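You operate a simulated robot arm through the tools that you are given. There is no shell and no other tool. Be economical: measure what you need, move in short steps, check, and stop when the job is done.

Carry out the task below with a simulated robot arm. There is one attempt and no reset: what you move stays moved.

Task
Slide the label drawer's divider to the blue mark and lay both labels close beside it, door side.
Fine: the drawer ends shut.

The check looks at the end state, three seconds after you hand in, the way a careful person would. Anything else that was tipped, shoved, dropped, spilled or broken makes it a failure.

Robot
A 7-joint arm with a two-finger parallel gripper, fixed in place. Base frame: the origin is at the foot of the arm, x ahead of it, y to its left, z up. Lengths are in m, angles in rad, forces in N, time in s.
With the tool pointing down near the work surface it reaches from about 0.3 to 0.7 m from the base axis. Its first joint turns from -1.152 to 1.152 rad. Payload 1.57 kg.
Tool frame: the origin (TCP) lies between the finger pads and is the grasp point; the fingertips stand 0.03 m ahead of it; z points along the fingers, y is the line along which they close. The gripper opens to 0.11 m. The fingers are 0.024 m wide and 0.012 m thick; the gripper's body (0.048 by 0.112 m) begins 0.078 m behind the TCP.
Orientation is that of the tool frame in the base frame, as [roll, pitch, yaw] about the fixed x, y, z axes, in that order (R = Rz(yaw) Ry(pitch) Rx(roll)). With the fingers straight down and closing along the base's y, the tool's x points along the base's -x, its y along +y and its z along -z.

Tools
- The arm moves only by the tool arm_command. Its argument "deltas" is a list of rows, each an object of numbers (a shift or turn left out is 0, a gripper value left out holds the last): "x", "y", "z": the shift along the base's x, y, z in m; "wx", "wy", "wz": the turn, a rotation vector about the base's x, y, z in rad. In form: [{"x": .., "y": .., "z": .., "wx": .., "wy": .., "wz": ..}, ...]. A call has 1 to 8 rows; each row is the pose to reach, as a shift and turn from the pose commanded when the call began. "claw" is the closure, from 0 (fully open) to 1 (shut), set as the call begins (left out, the last holds). Rows are played at 5 a second. More than 0.05 m and 0.15 rad between two rows, or a gripper value outside its range, and nothing of the call is played. A pose out of reach is approached as far as the arm can. The call stops where the force on the tool passes 40 N (or 10 N more than at its start, if that is more) or the arm is blocked; 0.2 s more then pass. Each finger travels about 0.108 m/s and halts on what it meets, pressing with about 41 N; the grip force reading is that of the motor and also rises with nothing between the fingers. The clock runs only during rows and for 0.2 s after the last one: add rows that repeat a pose to give the fingers time. The reply holds the time, the measured pose of the TCP, the force on the tool along the base axes, the opening and the grip force, in the units named above and with some noise.
- Cameras (640 x 400 px; columns grow to the right, rows downward): "scene" is fixed at [0.1677, -0.3893, 1.4037]; the picture's right is [0.82, -0.57, 0.00], its down [-0.35, -0.51, -0.79] and it looks along [0.45, 0.65, -0.62] (base axes); focal length 345 px, centre (320, 200). "wrist" rides on the gripper at [0.07, 0.016, -0.141] in the tool frame; the picture's right is [-0.23, 0.97, 0.00], its down [-0.86, -0.20, -0.48] and it looks along [-0.47, -0.11, 0.88] (tool axes); focal length 222 px, centre (320, 200). There is no depth. A picture from a camera that has moved, and an enlarged one, comes with that camera's place and axes in the base frame and with its lens. The place of the scene camera against the robot may be out by one fixed shift of up to 0.012 m in any direction.
- snapshot(camera): a new picture of that camera. The clock stands still meanwhile.
- inspect(camera, box): a new picture of the part [left, top, right, bottom] of that camera's present view, enlarged. The clock stands still meanwhile.
- job_done(): hands the job in; it is judged then, once.

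Work in short steps. Places have to be worked out from the pictures, the camera data and where the tool is seen: move nearer, look again, correct. Check each grasp and each placing, and mend what went wrong. You have 120 turns and 64 pictures in all, those below and enlarged ones among them. Open the gripper and draw the arm clear of the work before you hand the job in, unless the task says otherwise; then end with one line.

The tools are called after "Call:" as a command line: name --argument value ..., lists and objects as JSON in quotes. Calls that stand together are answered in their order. arm_command: Moves the arm, as the interface text tells. Its arguments: {"type":"object","properties":{"deltas":{"type":"array","items":{"type":"object","properties":{"x":{"type":"number"},"y":{"type":"number"},"z":{"type":"number"},"wx":{"type":"number"},"wy":{"type":"number"},"wz":{"type":"number"}}}},"claw":{"type":"number"}},"required":["deltas"]} The other tools are called the same way: snapshot (camera) takes a picture; inspect (camera, box) takes an enlarged picture of a part of a camera's view; job_done () hands the job in.

At the start:

```text
time: 0.0
tcp_pos: [0.4391, 0.0324, 1.0353]
orientation: [3.141, 0.001, 3.141]
contact_force: [0.4, 0.3, -0.9]
gripper_width: 0.11
finger_force: 0.0
```

scene: 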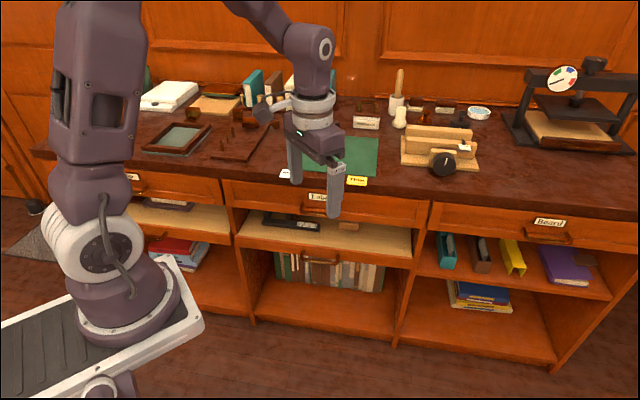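
wrist: 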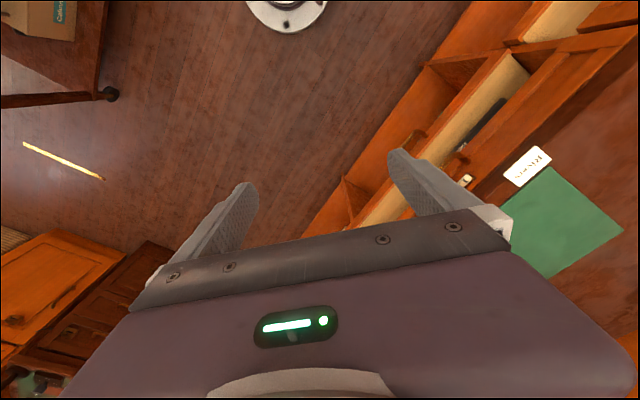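

I'll look closely at the drawer area and the labels before moving.

Call:
inspect --camera "scene" --box '[220, 120, 440, 260]'

Call:
inspect --camera "scene" --box '[420, 40, 640, 260]'

Call:
inspect --camera "scene" --box '[0, 140, 240, 280]'

```text
2.86 times, centred on (330, 190) of scene
camera zoom: at [0.1677, -0.3893, 1.4037], right [0.82, -0.57, 0.0], down [-0.35, -0.51, -0.79], along [0.45, 0.65, -0.62], focal length 986 px, centre (291, 229)
```

zoom: 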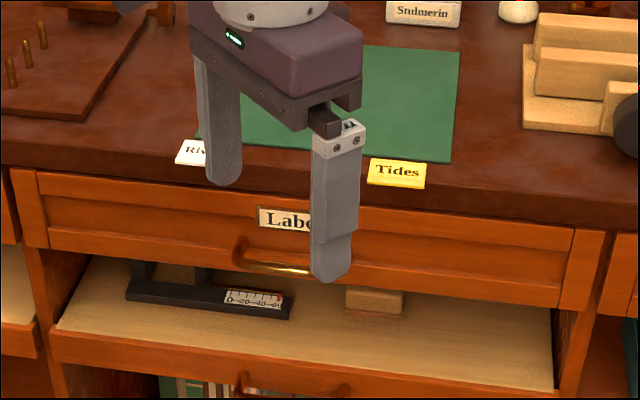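

```text
1.82 times, centred on (530, 150) of scene
camera zoom: at [0.1677, -0.3893, 1.4037], right [0.82, -0.57, 0.0], down [-0.35, -0.51, -0.79], along [0.45, 0.65, -0.62], focal length 628 px, centre (-62, 291)
```

zoom: 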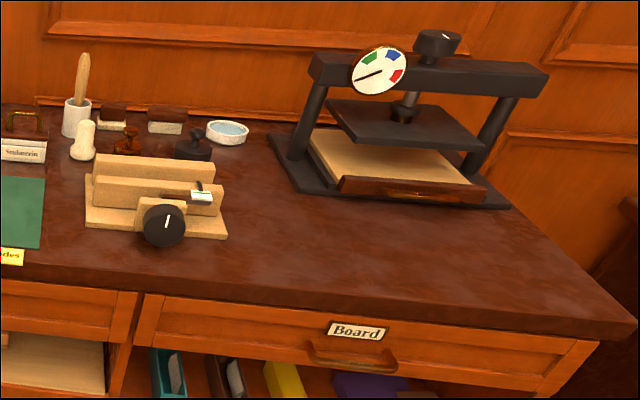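

```text
2.67 times, centred on (120, 210) of scene
camera zoom: at [0.1677, -0.3893, 1.4037], right [0.82, -0.57, 0.0], down [-0.35, -0.51, -0.79], along [0.45, 0.65, -0.62], focal length 920 px, centre (853, 173)
```

zoom: 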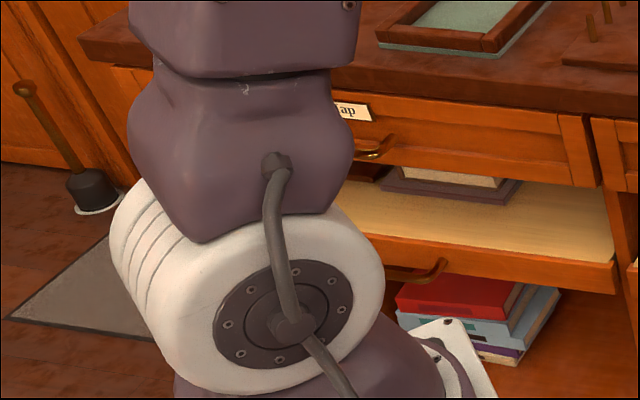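

The bench edge runs at about 45° to the base axes (x+y≈0.88). I'll turn the tool so the wrist camera sits on the room side and looks at the drawer front and labels.

Call:
arm_command --deltas '[{"x": 0.0, "y": 0.03, "z": 0.02, "wz": 0.13}, {"x": 0.0, "y": 0.06, "z": 0.04, "wz": 0.26}, {"x": 0.0, "y": 0.09, "z": 0.06, "wz": 0.39}, {"x": 0.0, "y": 0.12, "z": 0.08, "wz": 0.52}, {"x": 0.0, "y": 0.14, "z": 0.1, "wz": 0.65}, {"x": 0.0, "y": 0.15, "z": 0.1, "wz": 0.785}, {"x": 0.0, "y": 0.15, "z": 0.1, "wz": 0.785}]'

Call:
snapshot --camera "wrist"

Call:
snapshot --camera "scene"

```text
time: 1.6
tcp_pos: [0.4387, 0.1811, 1.1365]
orientation: [-3.141, 0.001, -2.355]
contact_force: [0.3, 0.1, 0.0]
gripper_width: 0.1101
finger_force: 0.1
```

```text
58 pictures are left
camera wrist: at [0.3764, 0.1442, 1.2785], right [-0.53, 0.85, 0.0], down [0.75, 0.46, 0.48], along [0.41, 0.25, -0.88], focal length 222 px, centre (320, 200)
```

wrist: 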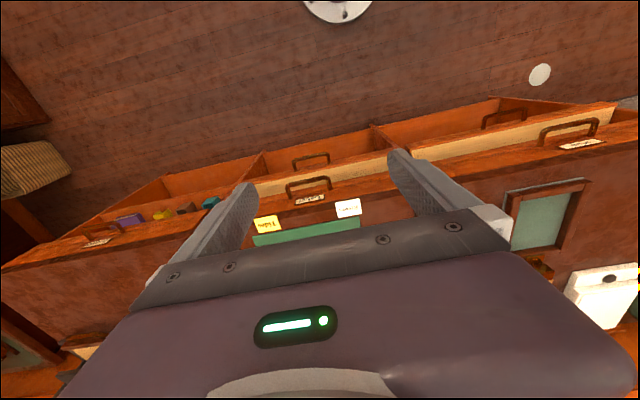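

```text
57 pictures are left
```

scene: 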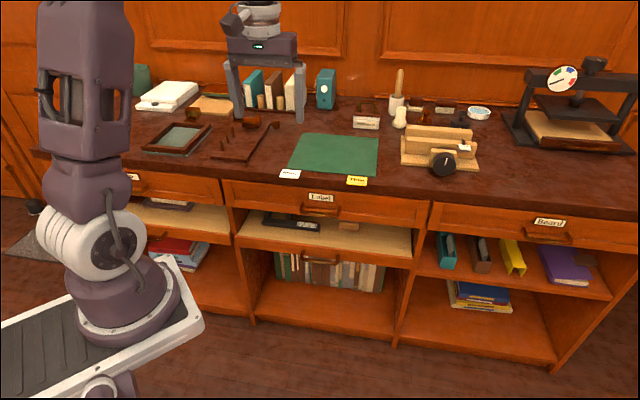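

Good view: the handle, labels and nameplate are visible. I'll enlarge both views for measurement.

Call:
inspect --camera "wrist" --box '[240, 140, 400, 240]'

Call:
inspect --camera "scene" --box '[220, 130, 440, 268]'

```text
4.00 times, centred on (320, 190) of wrist
camera zoom: at [0.3764, 0.1442, 1.2785], right [-0.53, 0.85, 0.0], down [0.75, 0.46, 0.48], along [0.41, 0.25, -0.88], focal length 888 px, centre (320, 240)
```

zoom: 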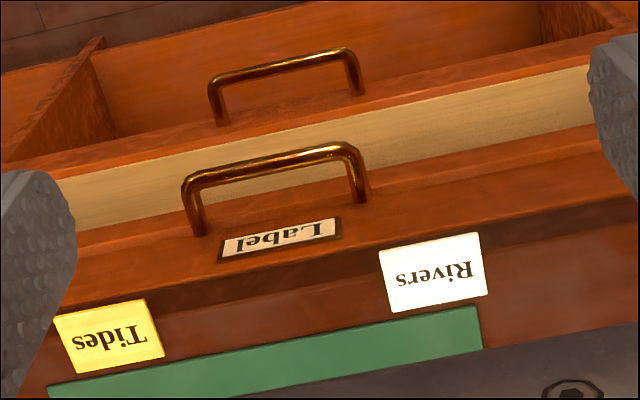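

```text
2.90 times, centred on (330, 199) of scene
camera zoom: at [0.1677, -0.3893, 1.4037], right [0.82, -0.57, 0.0], down [-0.35, -0.51, -0.79], along [0.45, 0.65, -0.62], focal length 1000 px, centre (291, 203)
```

zoom: 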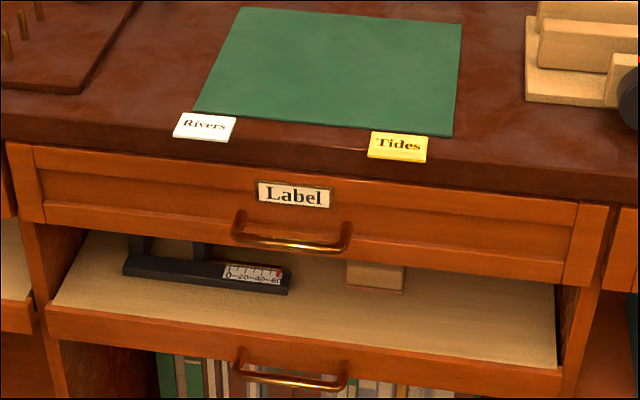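

Labels appear to be ~0.055×0.04 m, front edge at x+y≈0.862, overhanging the bench edge; the handle bar is around (0.60,0.24,0.735). Checking label thickness/overhang and the left-hand side for the door.

Call:
inspect --camera "scene" --box '[270, 155, 390, 230]'

Call:
inspect --camera "scene" --box '[0, 100, 160, 260]'

Call:
arm_command --deltas '[{"wz": -0.145, "z": -0.01}, {"wz": -0.29, "z": -0.02}, {"wz": -0.435, "z": -0.03}, {"wz": -0.58, "z": -0.04}, {"wz": -0.725, "z": -0.05}, {"wz": -0.87, "z": -0.06}, {"wz": -1.015, "z": -0.07}, {"wz": -1.16, "z": -0.08}]'

```text
5.33 times, centred on (330, 192) of scene
camera zoom: at [0.1677, -0.3893, 1.4037], right [0.82, -0.57, 0.0], down [-0.35, -0.51, -0.79], along [0.45, 0.65, -0.62], focal length 1841 px, centre (267, 240)
```

zoom: 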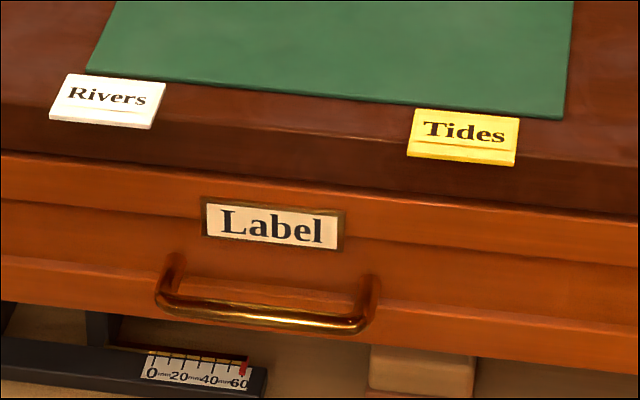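

```text
2.50 times, centred on (80, 180) of scene
camera zoom: at [0.1677, -0.3893, 1.4037], right [0.82, -0.57, 0.0], down [-0.35, -0.51, -0.79], along [0.45, 0.65, -0.62], focal length 863 px, centre (920, 250)
```

zoom: 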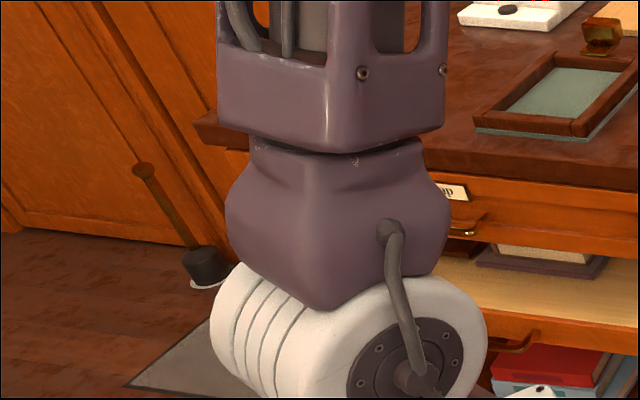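

```text
time: 3.4
tcp_pos: [0.44, 0.182, 1.055]
orientation: [-3.141, 0.001, 2.764]
contact_force: [0.2, 0.9, -0.5]
gripper_width: 0.1101
finger_force: 0.1
```

Label thickness looks like about 4 mm, with a third overhanging. A doormat at left hints the door is on the left. I finish the yaw and shift in front of the handle.

Call:
arm_command --deltas '[{"wz": -0.136, "x": 0.01, "y": -0.02, "z": -0.03}, {"wz": -0.272, "x": 0.02, "y": -0.04, "z": -0.06}, {"wz": -0.408, "x": 0.02, "y": -0.06, "z": -0.09}, {"wz": -0.408, "x": 0.02, "y": -0.07, "z": -0.11}]'

Call:
snapshot --camera "wrist"

```text
time: 4.4
tcp_pos: [0.4587, 0.1126, 0.9454]
orientation: [-3.141, 0.002, 2.357]
contact_force: [-0.2, -0.5, -0.6]
gripper_width: 0.1101
finger_force: 0.0
```

```text
52 pictures are left
camera wrist: at [0.4208, 0.1737, 1.0876], right [0.85, 0.53, 0.0], down [0.46, -0.75, 0.48], along [0.25, -0.41, -0.88], focal length 222 px, centre (320, 200)
```

wrist: 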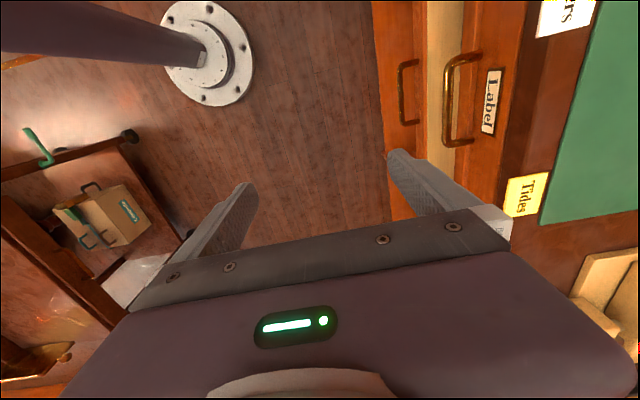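

Handle is ahead as estimated. I tilt the tool forward about the bench-edge direction, so the fingers point toward the drawer and close vertically.

Call:
arm_command --deltas '[{"wx": 0.1, "wy": -0.1}, {"wx": 0.2, "wy": -0.2, "z": -0.01}, {"wx": 0.3, "wy": -0.3, "z": -0.02}, {"wx": 0.4, "wy": -0.4, "z": -0.04}, {"wx": 0.5, "wy": -0.5, "z": -0.06}, {"wx": 0.6, "wy": -0.6, "z": -0.08}, {"wx": 0.7, "wy": -0.7, "z": -0.1}, {"wx": 0.8, "wy": -0.8, "z": -0.12}]'

Call:
snapshot --camera "scene"

```text
time: 6.2
tcp_pos: [0.46, 0.1131, 0.8245]
orientation: [2.008, 0.005, 2.356]
contact_force: [-0.2, 0.0, -0.4]
gripper_width: 0.11
finger_force: 0.1
```

```text
51 pictures are left
```

scene: 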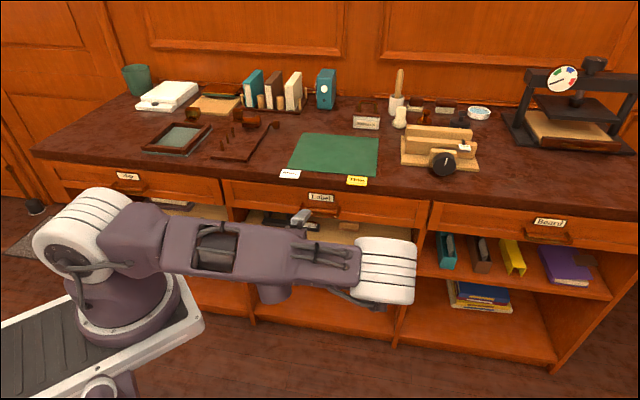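

It reaches comfortably. A little more tilt, lower to handle height, and half close the fingers.

Call:
arm_command --deltas '[{"wx": 0.1, "wy": -0.1, "z": -0.025}, {"wx": 0.2, "wy": -0.2, "z": -0.05, "x": 0.01, "y": 0.0}, {"wx": 0.2, "wy": -0.2, "z": -0.075, "x": 0.02, "y": 0.0}, {"wx": 0.2, "wy": -0.2, "z": -0.085, "x": 0.03, "y": 0.01}]' --claw 0.5

Call:
snapshot --camera "wrist"

Call:
inspect --camera "scene" --box '[220, 150, 420, 275]'

```text
time: 7.2
tcp_pos: [0.4885, 0.1224, 0.7393]
orientation: [1.727, 0.001, 2.357]
contact_force: [-1.0, -0.3, 0.2]
gripper_width: 0.055
finger_force: 0.1
```

```text
50 pictures are left
camera wrist: at [0.3414, 0.0749, 0.7784], right [0.27, -0.05, 0.96], down [0.25, -0.96, -0.12], along [0.93, 0.27, -0.24], focal length 222 px, centre (320, 200)
```

wrist: 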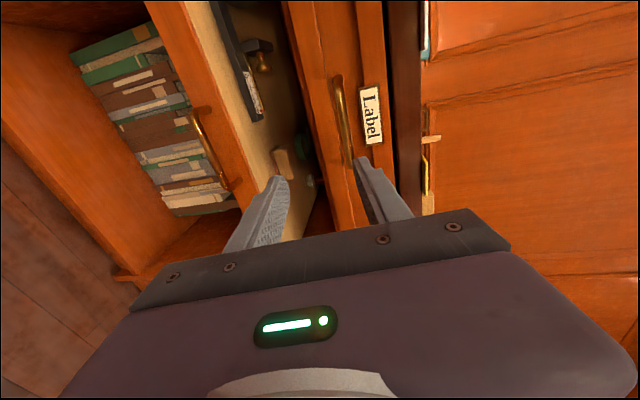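

```text
3.20 times, centred on (320, 212) of scene
camera zoom: at [0.1676, -0.3893, 1.4037], right [0.82, -0.57, 0.0], down [-0.35, -0.51, -0.79], along [0.45, 0.65, -0.62], focal length 1104 px, centre (320, 160)
```

zoom: 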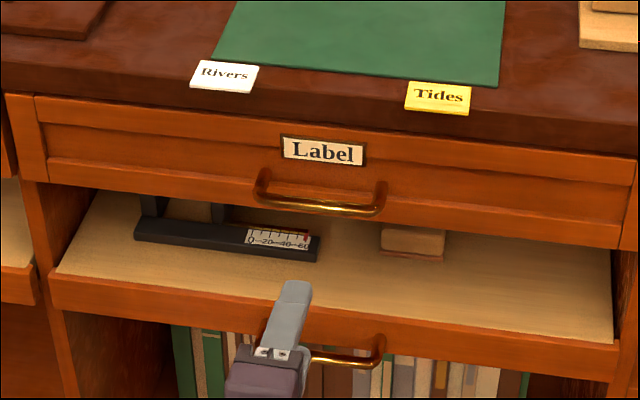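

Bar center works out at about (0.59, 0.244, 0.752), s≈0.59. I align laterally and in height, then advance most of the way and look.

Call:
arm_command --deltas '[{"x": -0.01, "y": 0.01, "z": 0.016}, {"x": 0.02, "y": 0.04, "z": 0.016}, {"x": 0.05, "y": 0.07, "z": 0.016}, {"x": 0.076, "y": 0.096, "z": 0.016}]'

Call:
snapshot --camera "wrist"

Call:
inspect --camera "scene" --box '[260, 170, 380, 245]'

```text
time: 8.2
tcp_pos: [0.565, 0.2194, 0.7577]
orientation: [1.729, 0.003, 2.357]
contact_force: [0.2, 0.1, 0.4]
gripper_width: 0.0546
finger_force: 0.1
```

```text
48 pictures are left
camera wrist: at [0.418, 0.1719, 0.7962], right [0.27, -0.05, 0.96], down [0.25, -0.96, -0.12], along [0.93, 0.27, -0.24], focal length 222 px, centre (320, 200)
```

wrist: 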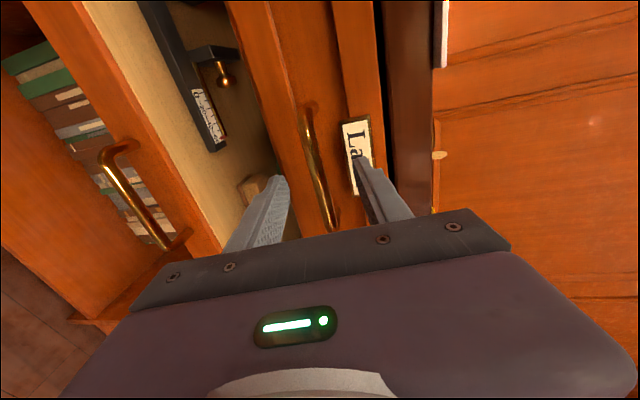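

```text
5.33 times, centred on (320, 208) of scene
camera zoom: at [0.1676, -0.3893, 1.4037], right [0.82, -0.57, 0.0], down [-0.35, -0.51, -0.79], along [0.45, 0.65, -0.62], focal length 1841 px, centre (320, 160)
```

zoom: 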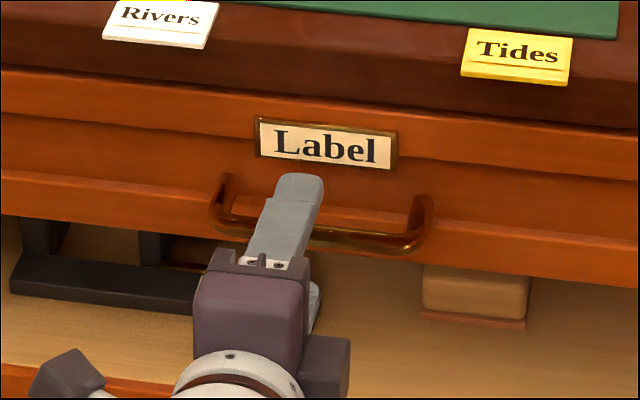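

The bar lies between the fingers. I advance ~3 cm more and close.

Call:
arm_command --deltas '[{"x": 0.014, "y": 0.008}, {"x": 0.025, "y": 0.015}, {"x": 0.025, "y": 0.015}]'

Call:
arm_command --deltas '[{"x": 0}, {"x": 0}, {"x": 0}]' --claw 1.0

Call:
snapshot --camera "wrist"

```text
time: 9.0
tcp_pos: [0.5892, 0.2314, 0.7567]
orientation: [1.728, 0.002, 2.357]
contact_force: [-0.7, -0.4, -0.8]
gripper_width: 0.055
finger_force: 0.1
```

```text
time: 9.7
tcp_pos: [0.5871, 0.2307, 0.751]
orientation: [1.737, 0.0, 2.356]
contact_force: [1.1, -1.9, -5.2]
gripper_width: 0.0126
finger_force: 29.7
stopped in row 3: the force on the tool passed its limit (the readings are from after the stop); the commanded pose is now the measured one
```

```text
46 pictures are left
camera wrist: at [0.4417, 0.183, 0.7926], right [0.28, -0.05, 0.96], down [0.25, -0.96, -0.12], along [0.93, 0.27, -0.25], focal length 222 px, centre (320, 200)
```

wrist: 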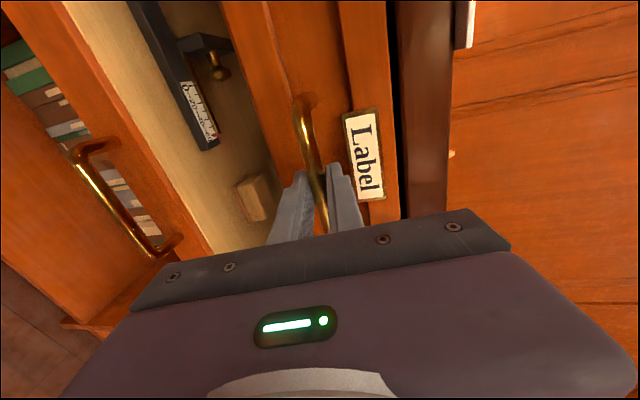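

The bar is gripped (12.6 mm). I pull straight out along (-0.707,-0.707).

Call:
arm_command --deltas '[{"x": -0.007, "y": -0.007}, {"x": -0.016, "y": -0.016}, {"x": -0.028, "y": -0.028}, {"x": -0.04, "y": -0.04}, {"x": -0.052, "y": -0.052}, {"x": -0.064, "y": -0.064}]'

Call:
snapshot --camera "scene"

```text
time: 11.1
tcp_pos: [0.5232, 0.1658, 0.7519]
orientation: [1.74, 0.0, 2.355]
contact_force: [5.7, -4.0, -22.2]
gripper_width: 0.013
finger_force: 29.9
```

```text
45 pictures are left
```

scene: 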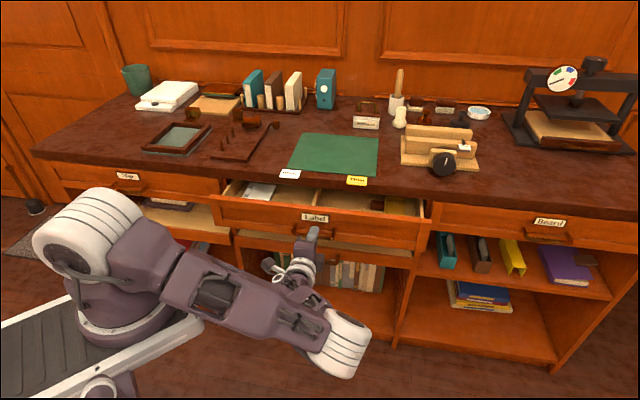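

The drawer opens. I inspect what's inside so far.

Call:
inspect --camera "scene" --box '[205, 165, 435, 255]'

Call:
arm_command --deltas '[{"x": -0.012, "y": -0.012, "z": 0.002}, {"x": -0.024, "y": -0.024, "z": 0.002}, {"x": -0.036, "y": -0.036, "z": 0.002}, {"x": -0.048, "y": -0.048, "z": 0.002}]'

Call:
inspect --camera "scene" --box '[205, 165, 435, 265]'

```text
2.78 times, centred on (320, 210) of scene
camera zoom: at [0.1682, -0.3892, 1.4037], right [0.82, -0.57, 0.0], down [-0.35, -0.51, -0.79], along [0.45, 0.65, -0.62], focal length 960 px, centre (320, 172)
```

zoom: 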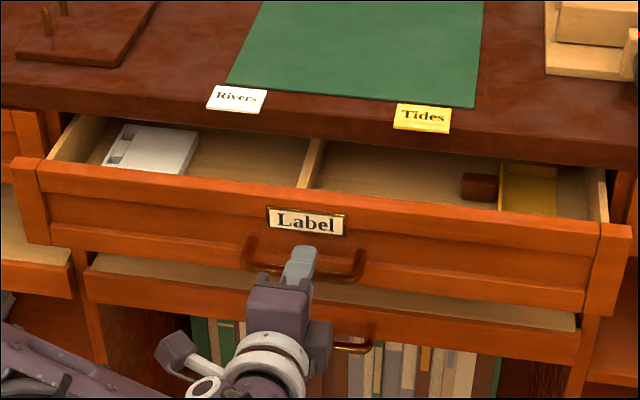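

```text
time: 11.7
tcp_pos: [0.5064, 0.1477, 0.7525]
orientation: [1.748, -0.003, 2.354]
contact_force: [1.6, -1.6, -3.9]
gripper_width: 0.0129
finger_force: 30.0
stopped in row 2: the force on the tool passed its limit (the readings are from after the stop); the commanded pose is now the measured one
```

```text
2.78 times, centred on (320, 215) of scene
camera zoom: at [0.1678, -0.3893, 1.4037], right [0.82, -0.57, 0.0], down [-0.35, -0.51, -0.79], along [0.45, 0.65, -0.62], focal length 960 px, centre (320, 158)
```

zoom: 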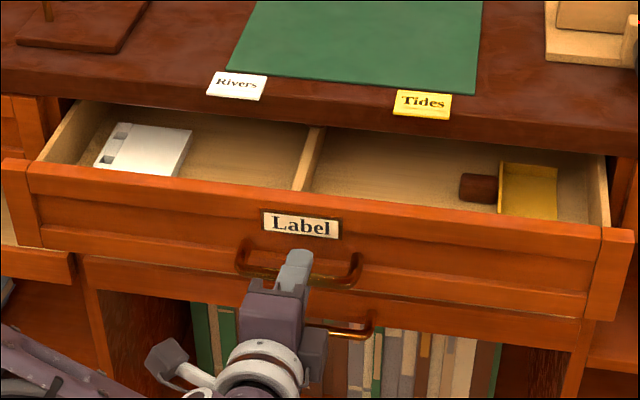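

Good, contents show: white pad left, divider in the middle, yellow thing right. Continue pulling, following the drawer.

Call:
arm_command --deltas '[{"x": -0.01, "y": -0.01}, {"x": -0.02, "y": -0.02}, {"x": -0.03, "y": -0.03}, {"x": -0.04, "y": -0.04}]'

Call:
inspect --camera "scene" --box '[205, 165, 435, 275]'

```text
time: 12.7
tcp_pos: [0.4653, 0.1069, 0.7518]
orientation: [1.748, -0.004, 2.356]
contact_force: [1.7, 0.6, -7.7]
gripper_width: 0.0126
finger_force: 29.0
```

```text
2.78 times, centred on (320, 220) of scene
camera zoom: at [0.1678, -0.3892, 1.4037], right [0.82, -0.57, 0.0], down [-0.35, -0.51, -0.79], along [0.45, 0.65, -0.62], focal length 960 px, centre (320, 144)
```

zoom: 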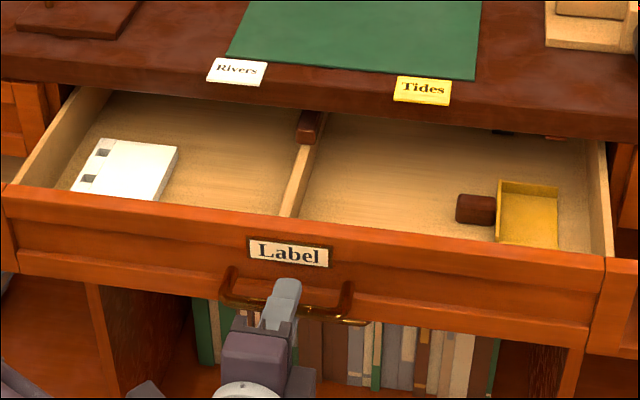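

Divider has a brown knob near its middle; marks at the rear begin to show. Pull further.

Call:
arm_command --deltas '[{"x": -0.01, "y": -0.01}, {"x": -0.02, "y": -0.02}, {"x": -0.03, "y": -0.03}, {"x": -0.04, "y": -0.04}, {"x": -0.05, "y": -0.05}]'

Call:
inspect --camera "scene" --box '[195, 165, 435, 295]'

```text
time: 13.9
tcp_pos: [0.414, 0.0581, 0.7523]
orientation: [1.751, -0.003, 2.355]
contact_force: [0.0, 2.8, -23.0]
gripper_width: 0.0128
finger_force: 29.8
```

```text
2.67 times, centred on (315, 230) of scene
camera zoom: at [0.168, -0.3892, 1.4037], right [0.82, -0.57, 0.0], down [-0.35, -0.51, -0.79], along [0.45, 0.65, -0.62], focal length 920 px, centre (333, 120)
```

zoom: 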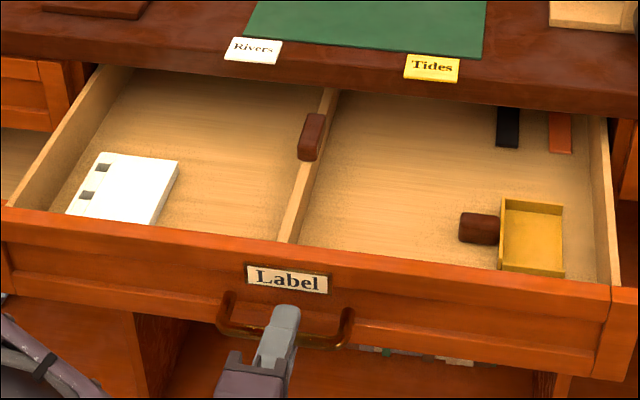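

Drawer is open ~0.25 m; a black strip, an orange strip, a brown piece and a yellow tray are visible. No blue mark yet; I release the handle and back off to look from above.

Call:
arm_command --deltas '[{"x": 0}, {"x": 0}, {"x": -0.015, "y": -0.015, "z": 0.0}, {"x": -0.03, "y": -0.03}, {"x": -0.04, "y": -0.04}]' --claw 0.5

Call:
snapshot --camera "wrist"

```text
time: 15.1
tcp_pos: [0.3754, 0.0176, 0.7518]
orientation: [1.746, -0.002, 2.356]
contact_force: [1.0, 0.0, -0.5]
gripper_width: 0.055
finger_force: 0.1
```

```text
40 pictures are left
camera wrist: at [0.229, -0.0297, 0.7935], right [0.28, -0.04, 0.96], down [0.25, -0.96, -0.11], along [0.93, 0.27, -0.26], focal length 222 px, centre (320, 200)
```

wrist: 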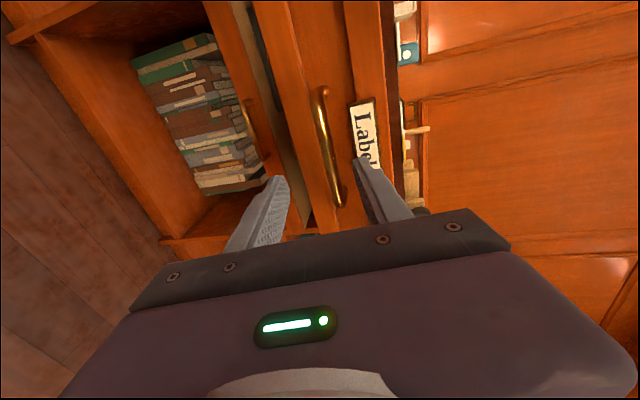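

Clear of the handle. I raise the tool and turn it back to pointing down.

Call:
arm_command --deltas '[{"z": 0.045}, {"z": 0.09, "wx": -0.1, "wy": 0.1}, {"z": 0.135, "wx": -0.2, "wy": 0.2}, {"z": 0.18, "wx": -0.3, "wy": 0.3}, {"z": 0.22, "wx": -0.4, "wy": 0.4}, {"z": 0.26, "wx": -0.5, "wy": 0.5}, {"z": 0.3, "wx": -0.6, "wy": 0.6}, {"z": 0.33, "wx": -0.7, "wy": 0.7}]'

Call:
arm_command --deltas '[{"wx": -0.1, "wy": 0.1, "x": 0.02, "y": 0.02}, {"wx": -0.2, "wy": 0.2, "x": 0.04, "y": 0.04}, {"wx": -0.28, "wy": 0.28, "x": 0.06, "y": 0.06}, {"wx": -0.28, "wy": 0.28, "x": 0.08, "y": 0.08}]'

Call:
snapshot --camera "wrist"

```text
time: 16.9
tcp_pos: [0.3744, 0.019, 1.0817]
orientation: [2.736, 0.001, 2.356]
contact_force: [0.0, 0.2, 0.7]
gripper_width: 0.055
finger_force: 0.1
out of reach, approached as far as the arm can: row 2, 3, 4, 5, 6
```

```text
time: 17.9
tcp_pos: [0.4539, 0.0984, 1.0818]
orientation: [3.134, 0.001, 2.352]
contact_force: [0.6, -0.1, -0.6]
gripper_width: 0.0552
finger_force: 0.1
```

```text
39 pictures are left
camera wrist: at [0.4165, 0.1583, 1.2246], right [0.85, 0.53, 0.01], down [0.46, -0.75, 0.48], along [0.26, -0.4, -0.88], focal length 222 px, centre (320, 200)
```

wrist: 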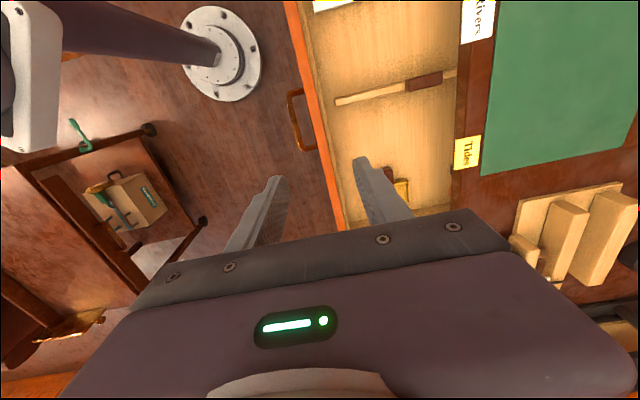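

Wrist camera sees the drawer; I slide along the bench to the right to see its right half and look for the blue mark.

Call:
arm_command --deltas '[{"x": 0.03, "y": -0.03}, {"x": 0.06, "y": -0.06}, {"x": 0.09, "y": -0.09}, {"x": 0.12, "y": -0.12}, {"x": 0.14, "y": -0.14}, {"x": 0.14, "y": -0.14}]'

Call:
inspect --camera "wrist" --box '[240, 0, 560, 220]'

```text
time: 19.3
tcp_pos: [0.5975, -0.0433, 1.0825]
orientation: [3.131, -0.002, 2.355]
contact_force: [-0.4, -0.4, 0.7]
gripper_width: 0.0548
finger_force: 0.0
```

```text
1.82 times, centred on (400, 110) of wrist
camera zoom: at [0.5577, 0.0168, 1.2256], right [0.85, 0.53, 0.01], down [0.46, -0.75, 0.48], along [0.26, -0.4, -0.88], focal length 404 px, centre (174, 364)
```

zoom: 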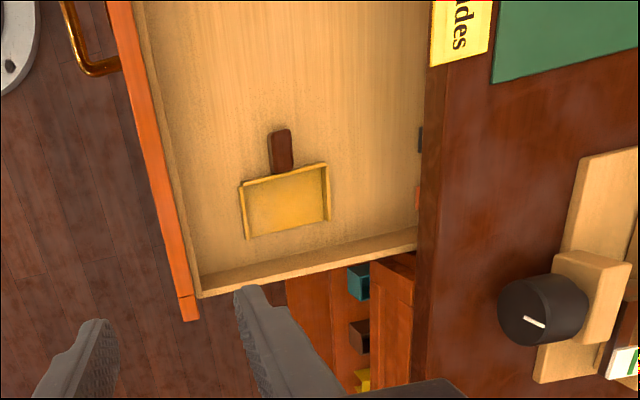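

No blue mark on this side so far, except the dark strip at the back, which may be navy. I enlarge that part in the scene view.

Call:
inspect --camera "scene" --box '[360, 185, 430, 235]'

Call:
inspect --camera "scene" --box '[190, 170, 330, 270]'

```text
8.00 times, centred on (395, 210) of scene
camera zoom: at [0.1677, -0.3893, 1.4037], right [0.82, -0.57, 0.0], down [-0.35, -0.51, -0.79], along [0.45, 0.65, -0.62], focal length 2761 px, centre (-280, 120)
```

zoom: 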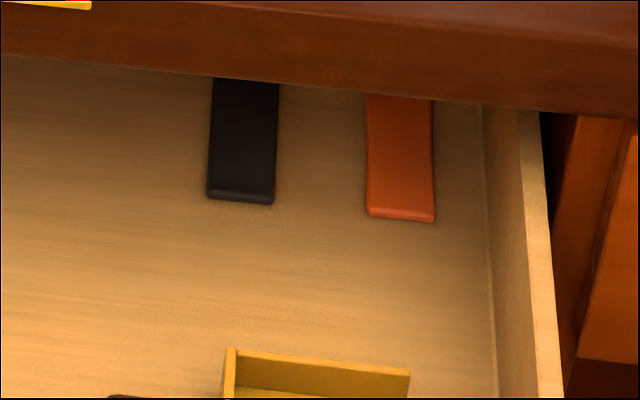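

```text
4.00 times, centred on (260, 220) of scene
camera zoom: at [0.1677, -0.3893, 1.4037], right [0.82, -0.57, 0.0], down [-0.35, -0.51, -0.79], along [0.45, 0.65, -0.62], focal length 1381 px, centre (560, 120)
```

zoom: 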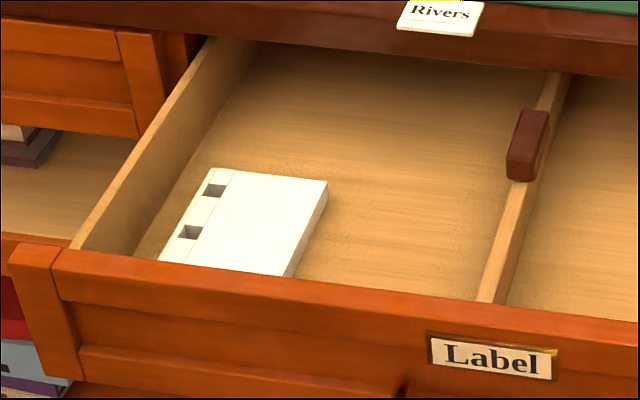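

Those strips are loose objects, not marks. The mark may be on the inside of the front panel, so I move the camera over the bench to look back at it.

Call:
arm_command --deltas '[{"x": -0.01, "y": 0.045}, {"x": -0.02, "y": 0.09}, {"x": -0.03, "y": 0.135}, {"x": -0.03, "y": 0.18}, {"x": -0.04, "y": 0.225}, {"x": -0.05, "y": 0.27}, {"x": -0.05, "y": 0.315}, {"x": -0.05, "y": 0.34}]'

Call:
snapshot --camera "wrist"

```text
time: 21.1
tcp_pos: [0.5449, 0.299, 1.0837]
orientation: [3.134, 0.002, 2.353]
contact_force: [0.8, -0.6, -1.6]
gripper_width: 0.0548
finger_force: 0.1
```

```text
35 pictures are left
camera wrist: at [0.5062, 0.3591, 1.226], right [0.85, 0.53, 0.01], down [0.46, -0.75, 0.48], along [0.26, -0.4, -0.88], focal length 222 px, centre (320, 200)
```

wrist: 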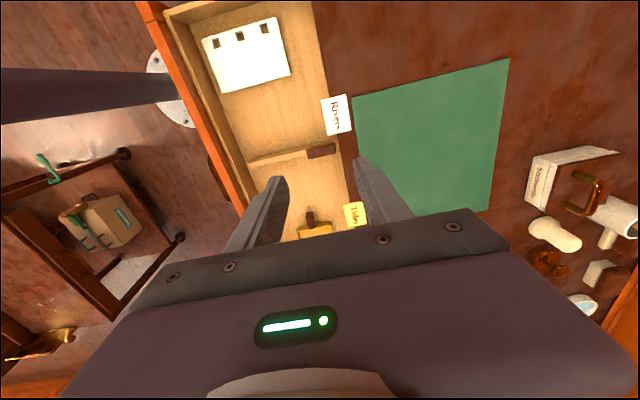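

Call:
inspect --camera "wrist" --box '[130, 0, 370, 240]'

```text
1.67 times, centred on (250, 120) of wrist
camera zoom: at [0.5062, 0.3591, 1.226], right [0.85, 0.53, 0.01], down [0.46, -0.75, 0.48], along [0.26, -0.4, -0.88], focal length 370 px, centre (437, 333)
```

zoom: 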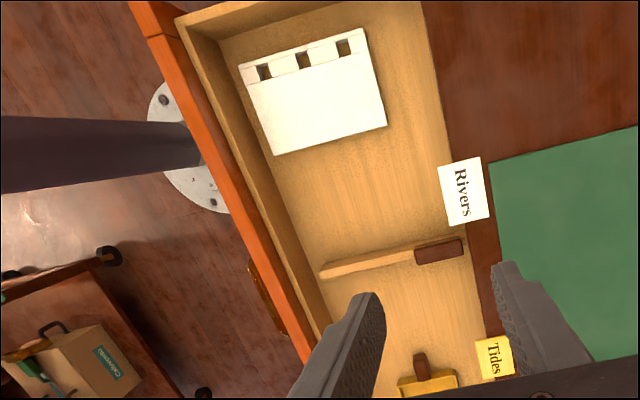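

No blue mark on the left half. I'll look into the drawer's back part under the bench with a tilted tool from the robot's side.

Call:
arm_command --deltas '[{"x": -0.018, "y": -0.03}, {"x": -0.036, "y": -0.06}, {"x": -0.054, "y": -0.09, "wx": 0.1, "wy": -0.1}, {"x": -0.072, "y": -0.12, "wx": 0.2, "wy": -0.2}, {"x": -0.09, "y": -0.15, "wx": 0.3, "wy": -0.3}, {"x": -0.108, "y": -0.18, "wx": 0.4, "wy": -0.4}, {"x": -0.125, "y": -0.21, "wx": 0.5, "wy": -0.5, "z": -0.03}, {"x": -0.14, "y": -0.24, "wx": 0.6, "wy": -0.6, "z": -0.06}]'

Call:
arm_command --deltas '[{"wx": 0.1, "wy": -0.1, "z": -0.03}, {"wx": 0.2, "wy": -0.2, "z": -0.06}, {"wx": 0.25, "wy": -0.25, "z": -0.08}, {"wx": 0.25, "wy": -0.25, "z": -0.08}]'

Call:
snapshot --camera "wrist"

```text
time: 22.9
tcp_pos: [0.4053, 0.0583, 1.0226]
orientation: [2.282, -0.004, 2.349]
contact_force: [-0.4, -0.3, -0.2]
gripper_width: 0.055
finger_force: 0.0
```

```text
time: 23.9
tcp_pos: [0.4051, 0.0586, 0.9414]
orientation: [1.93, 0.0, 2.358]
contact_force: [-0.4, -0.8, 0.7]
gripper_width: 0.0552
finger_force: 0.1
out of reach, approached as far as the arm can: row 1, 2
```

```text
33 pictures are left
camera wrist: at [0.2656, 0.0183, 1.0076], right [0.4, 0.08, 0.91], down [0.24, -0.97, -0.02], along [0.88, 0.22, -0.41], focal length 222 px, centre (320, 200)
```

wrist: 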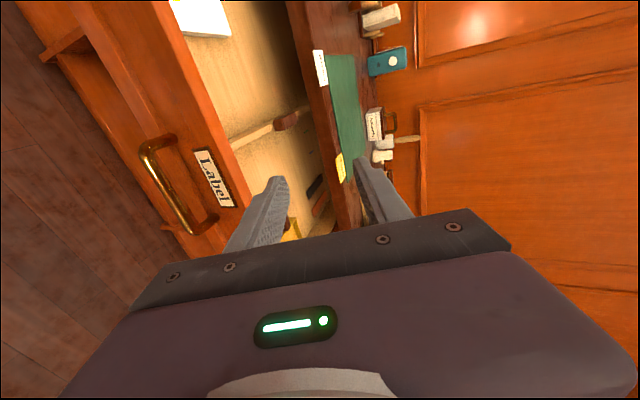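

Call:
inspect --camera "wrist" --box '[200, 0, 360, 240]'

```text
1.67 times, centred on (280, 120) of wrist
camera zoom: at [0.2656, 0.0183, 1.0076], right [0.4, 0.08, 0.91], down [0.24, -0.97, -0.02], along [0.88, 0.22, -0.41], focal length 370 px, centre (387, 333)
```

zoom: 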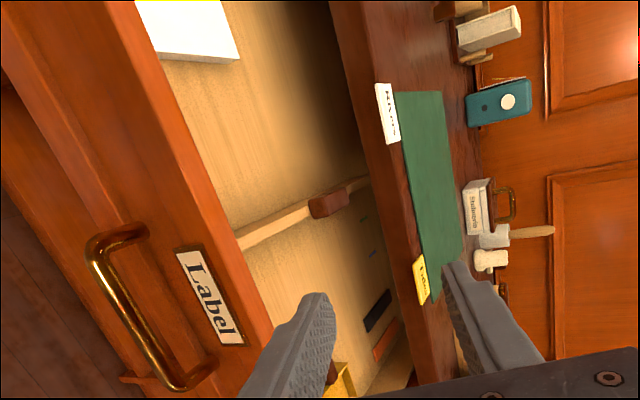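

Small coloured marks show on the rear floor right of the divider; enlarging.

Call:
inspect --camera "wrist" --box '[250, 90, 350, 220]'

```text
3.08 times, centred on (300, 155) of wrist
camera zoom: at [0.2656, 0.0183, 1.0076], right [0.4, 0.08, 0.91], down [0.24, -0.97, -0.02], along [0.88, 0.22, -0.41], focal length 684 px, centre (382, 338)
```

zoom: 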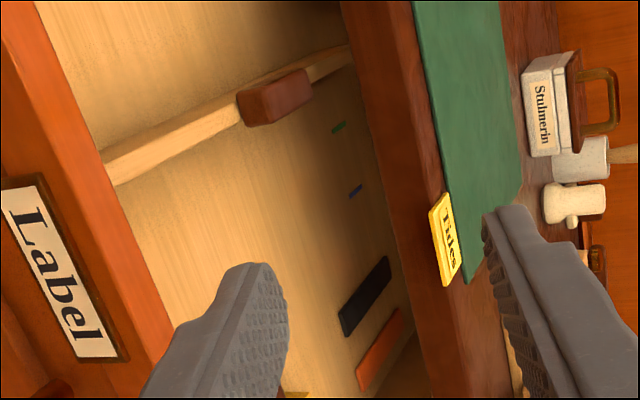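

Found it: a blue tick (and a green one) on the drawer floor at about s≈0.74, p≈0.34, ~0.1 m right of the divider. I'll pull the drawer further by pinching its front panel from above; first turn the tool back to vertical.

Call:
arm_command --deltas '[{"wx": -0.1, "wy": 0.1, "z": 0.03}, {"wx": -0.2, "wy": 0.2, "z": 0.05}, {"wx": -0.3, "wy": 0.3, "z": 0.05, "y": 0.02}, {"wx": -0.4, "wy": 0.4, "z": 0.05, "y": 0.04}, {"wx": -0.5, "wy": 0.5, "z": 0.05, "y": 0.06}, {"wx": -0.6, "wy": 0.6, "z": 0.05, "y": 0.078}, {"wx": -0.7, "wy": 0.7, "z": 0.05, "y": 0.078}, {"wx": -0.8, "wy": 0.8, "z": 0.03, "y": 0.078}]'

Call:
arm_command --deltas '[{"wx": -0.057, "wy": 0.057, "z": -0.03}, {"wx": -0.057, "wy": 0.057, "z": -0.06}, {"wx": -0.057, "wy": 0.057, "z": -0.07}]'

Call:
snapshot --camera "wrist"

Call:
snapshot --camera "scene"

```text
time: 25.7
tcp_pos: [0.4164, 0.1196, 0.9844]
orientation: [3.016, 0.0, 2.353]
contact_force: [-0.2, 0.3, 0.6]
gripper_width: 0.0551
finger_force: 0.1
out of reach, approached as far as the arm can: row 1, 2, 3, 6, 7, 8
```

```text
time: 26.5
tcp_pos: [0.4216, 0.1151, 0.9149]
orientation: [-3.139, -0.002, 2.355]
contact_force: [0.1, -0.3, -0.6]
gripper_width: 0.0552
finger_force: 0.0
out of reach, approached as far as the arm can: row 1, 2, 3
```

```text
30 pictures are left
camera wrist: at [0.3846, 0.1754, 1.0576], right [0.85, 0.53, 0.0], down [0.46, -0.75, 0.48], along [0.25, -0.41, -0.88], focal length 222 px, centre (320, 200)
```

wrist: 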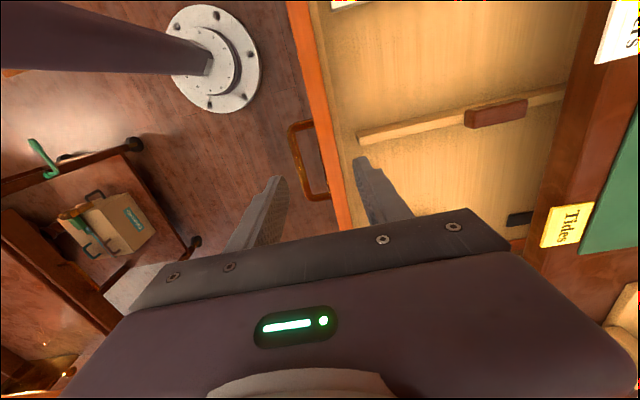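

```text
29 pictures are left
```

scene: 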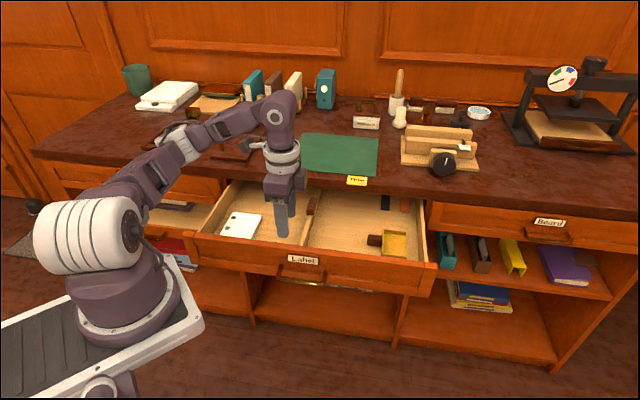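

The tool is vertical but near a joint limit here; panel rim spans s≈0.384–0.41. I shift right along the panel to p≈0.31, clear of the nameplate.

Call:
arm_command --deltas '[{"x": 0.03, "y": -0.015}, {"x": 0.055, "y": -0.035}, {"x": 0.074, "y": -0.052}, {"x": 0.074, "y": -0.052}]'

Call:
inspect --camera "wrist" --box '[220, 60, 440, 260]'

```text
time: 27.5
tcp_pos: [0.496, 0.0617, 0.9166]
orientation: [3.141, 0.001, 2.354]
contact_force: [0.3, 0.1, -0.7]
gripper_width: 0.0546
finger_force: 0.0
```

```text
2.00 times, centred on (330, 160) of wrist
camera zoom: at [0.4583, 0.1233, 1.059], right [0.85, 0.53, 0.0], down [0.46, -0.75, 0.48], along [0.25, -0.41, -0.88], focal length 444 px, centre (300, 280)
```

zoom: 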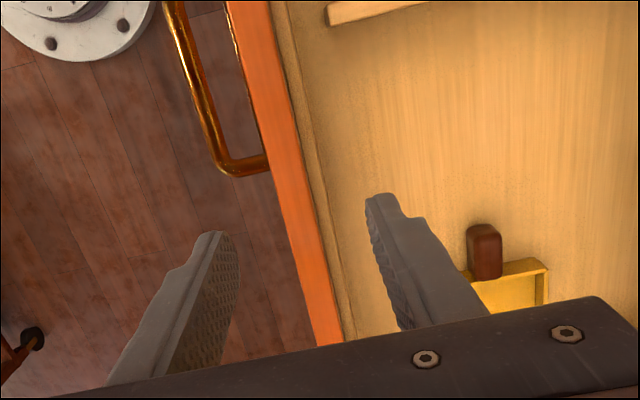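

Fingers straddle the panel (center s≈0.387). Descend about 0.1 m with a 7 mm correction, then close.

Call:
arm_command --deltas '[{"x": -0.005, "y": -0.005, "z": -0.04}, {"x": -0.005, "y": -0.005, "z": -0.08}, {"x": -0.005, "y": -0.005, "z": -0.1}]'

Call:
arm_command --deltas '[{"x": 0}, {"x": 0}]' --claw 0.9

Call:
inspect --camera "scene" --box '[230, 170, 450, 310]'

```text
time: 28.3
tcp_pos: [0.4907, 0.0581, 0.8137]
orientation: [-3.141, 0.001, 2.354]
contact_force: [-1.3, -0.1, 1.1]
gripper_width: 0.0549
finger_force: 0.1
```

```text
time: 28.9
tcp_pos: [0.4892, 0.0585, 0.8146]
orientation: [-3.139, -0.001, 2.354]
contact_force: [-0.6, -0.1, -4.2]
gripper_width: 0.0187
finger_force: 33.2
```

```text
2.86 times, centred on (340, 240) of scene
camera zoom: at [0.1677, -0.3893, 1.4037], right [0.82, -0.57, 0.0], down [-0.35, -0.51, -0.79], along [0.45, 0.65, -0.62], focal length 986 px, centre (263, 86)
```

zoom: 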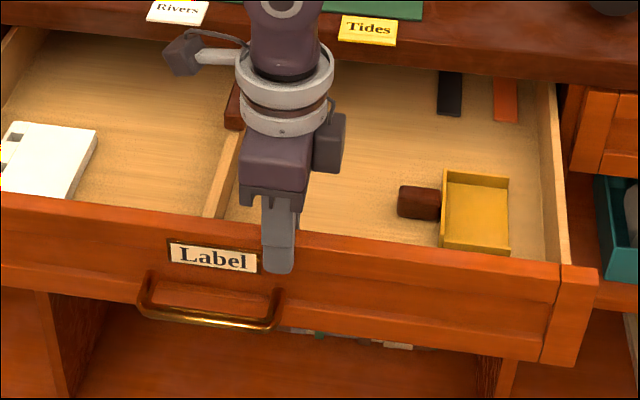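

Panel pinched (18.7 mm). Pull 7–8 cm more.

Call:
arm_command --deltas '[{"x": -0.008, "y": -0.008}, {"x": -0.018, "y": -0.018}, {"x": -0.028, "y": -0.028}, {"x": -0.038, "y": -0.038}, {"x": -0.048, "y": -0.048}, {"x": -0.056, "y": -0.056}]'

Call:
inspect --camera "scene" --box '[190, 160, 450, 320]'

```text
time: 30.3
tcp_pos: [0.433, 0.0022, 0.8154]
orientation: [3.141, -0.004, 2.354]
contact_force: [-14.0, 15.1, 0.6]
gripper_width: 0.019
finger_force: 33.5
```

```text
2.46 times, centred on (320, 240) of scene
camera zoom: at [0.1674, -0.3889, 1.4038], right [0.82, -0.57, 0.0], down [-0.35, -0.51, -0.79], along [0.45, 0.65, -0.62], focal length 850 px, centre (320, 102)
```

zoom: 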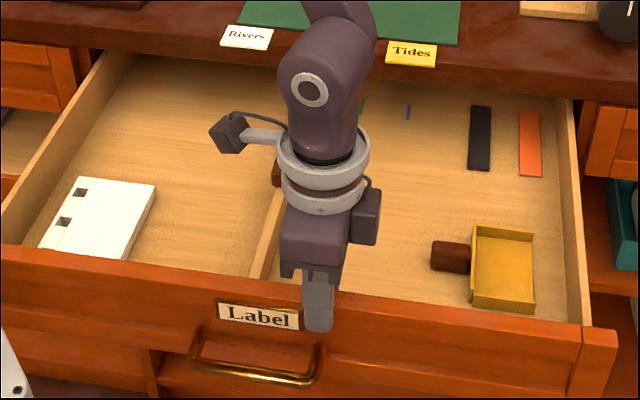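

The blue tick is visible now. I release the panel, rise, and start rotating so the fingers close along the bench direction for the divider's knob.

Call:
arm_command --deltas '[{"x": 0}, {"x": 0}, {"z": 0.04}, {"z": 0.08}, {"z": 0.12}, {"z": 0.16, "x": 0.01, "y": 0.02}, {"z": 0.18, "x": 0.02, "y": 0.05}]' --claw 0.5

Call:
arm_command --deltas '[{"wz": 0.145, "x": 0.01, "y": 0.01}, {"wz": 0.29, "x": 0.015, "y": 0.015}, {"wz": 0.435, "x": 0.015, "y": 0.02}, {"wz": 0.58, "x": 0.015, "y": 0.02}, {"wz": 0.725, "x": 0.015, "y": 0.03}, {"wz": 0.87, "x": 0.015, "y": 0.04}, {"wz": 1.015, "x": 0.015, "y": 0.05}, {"wz": 1.16, "x": 0.015, "y": 0.06}]'

Call:
arm_command --deltas '[{"wz": 0.137}, {"wz": 0.274}, {"wz": 0.412}, {"wz": 0.412}]'

Call:
snapshot --camera "wrist"

```text
time: 31.9
tcp_pos: [0.4556, 0.0525, 0.9969]
orientation: [-3.14, 0.0, 2.355]
contact_force: [0.4, 0.3, 0.3]
gripper_width: 0.055
finger_force: 0.1
```

```text
time: 33.7
tcp_pos: [0.4699, 0.1119, 0.9968]
orientation: [3.14, 0.002, -2.769]
contact_force: [0.1, -0.5, -0.6]
gripper_width: 0.0548
finger_force: 0.0
```

```text
time: 34.7
tcp_pos: [0.4695, 0.1121, 0.9956]
orientation: [-3.14, 0.001, -2.356]
contact_force: [0.1, 0.1, -0.7]
gripper_width: 0.055
finger_force: 0.0
```

```text
25 pictures are left
camera wrist: at [0.4086, 0.0742, 1.1382], right [-0.53, 0.85, 0.0], down [0.74, 0.47, 0.48], along [0.41, 0.25, -0.88], focal length 222 px, centre (320, 200)
```

wrist: 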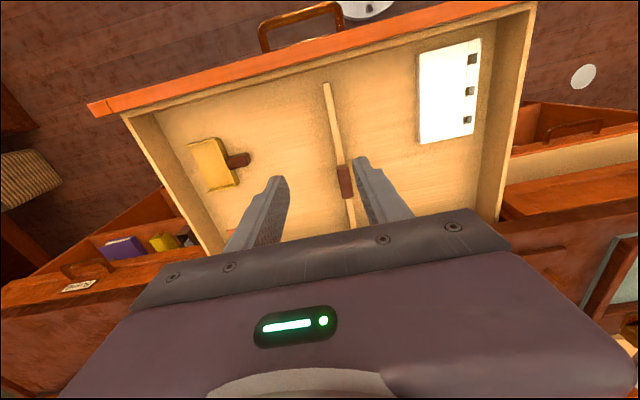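

Knob at roughly (0.518,0.188) if its height is ~0.79. I move above it and descend part-way.

Call:
arm_command --deltas '[{"x": 0.024, "y": 0.038}, {"x": 0.048, "y": 0.076}, {"x": 0.048, "y": 0.076, "z": -0.04}, {"x": 0.048, "y": 0.076, "z": -0.08}, {"x": 0.048, "y": 0.076, "z": -0.11}]'

Call:
inspect --camera "wrist" --box '[200, 60, 440, 260]'

Call:
inspect --camera "scene" --box '[230, 160, 430, 290]'

```text
time: 35.9
tcp_pos: [0.5169, 0.1881, 0.8859]
orientation: [-3.14, 0.0, -2.357]
contact_force: [0.2, 1.2, -0.5]
gripper_width: 0.0546
finger_force: 0.1
```

```text
2.00 times, centred on (320, 160) of wrist
camera zoom: at [0.4563, 0.1501, 1.0276], right [-0.53, 0.85, 0.0], down [0.75, 0.46, 0.48], along [0.41, 0.25, -0.88], focal length 444 px, centre (320, 280)
```

zoom: 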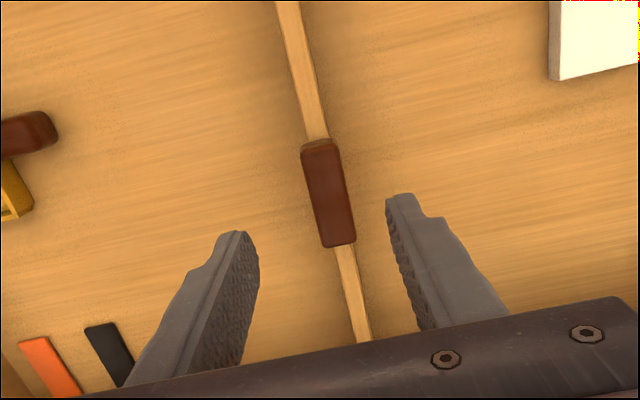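

```text
3.08 times, centred on (330, 225) of scene
camera zoom: at [0.1677, -0.3893, 1.4037], right [0.82, -0.57, 0.0], down [-0.35, -0.51, -0.79], along [0.45, 0.65, -0.62], focal length 1062 px, centre (289, 123)
```

zoom: 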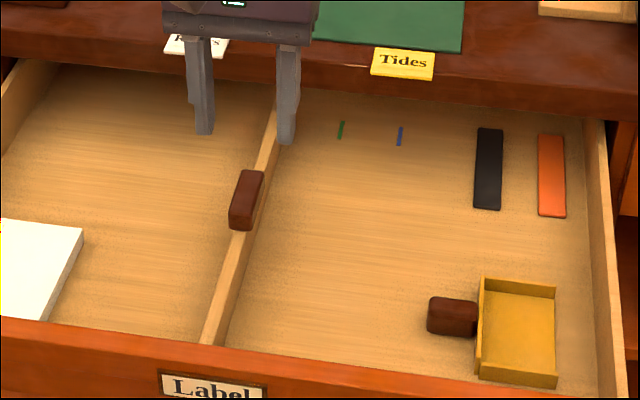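

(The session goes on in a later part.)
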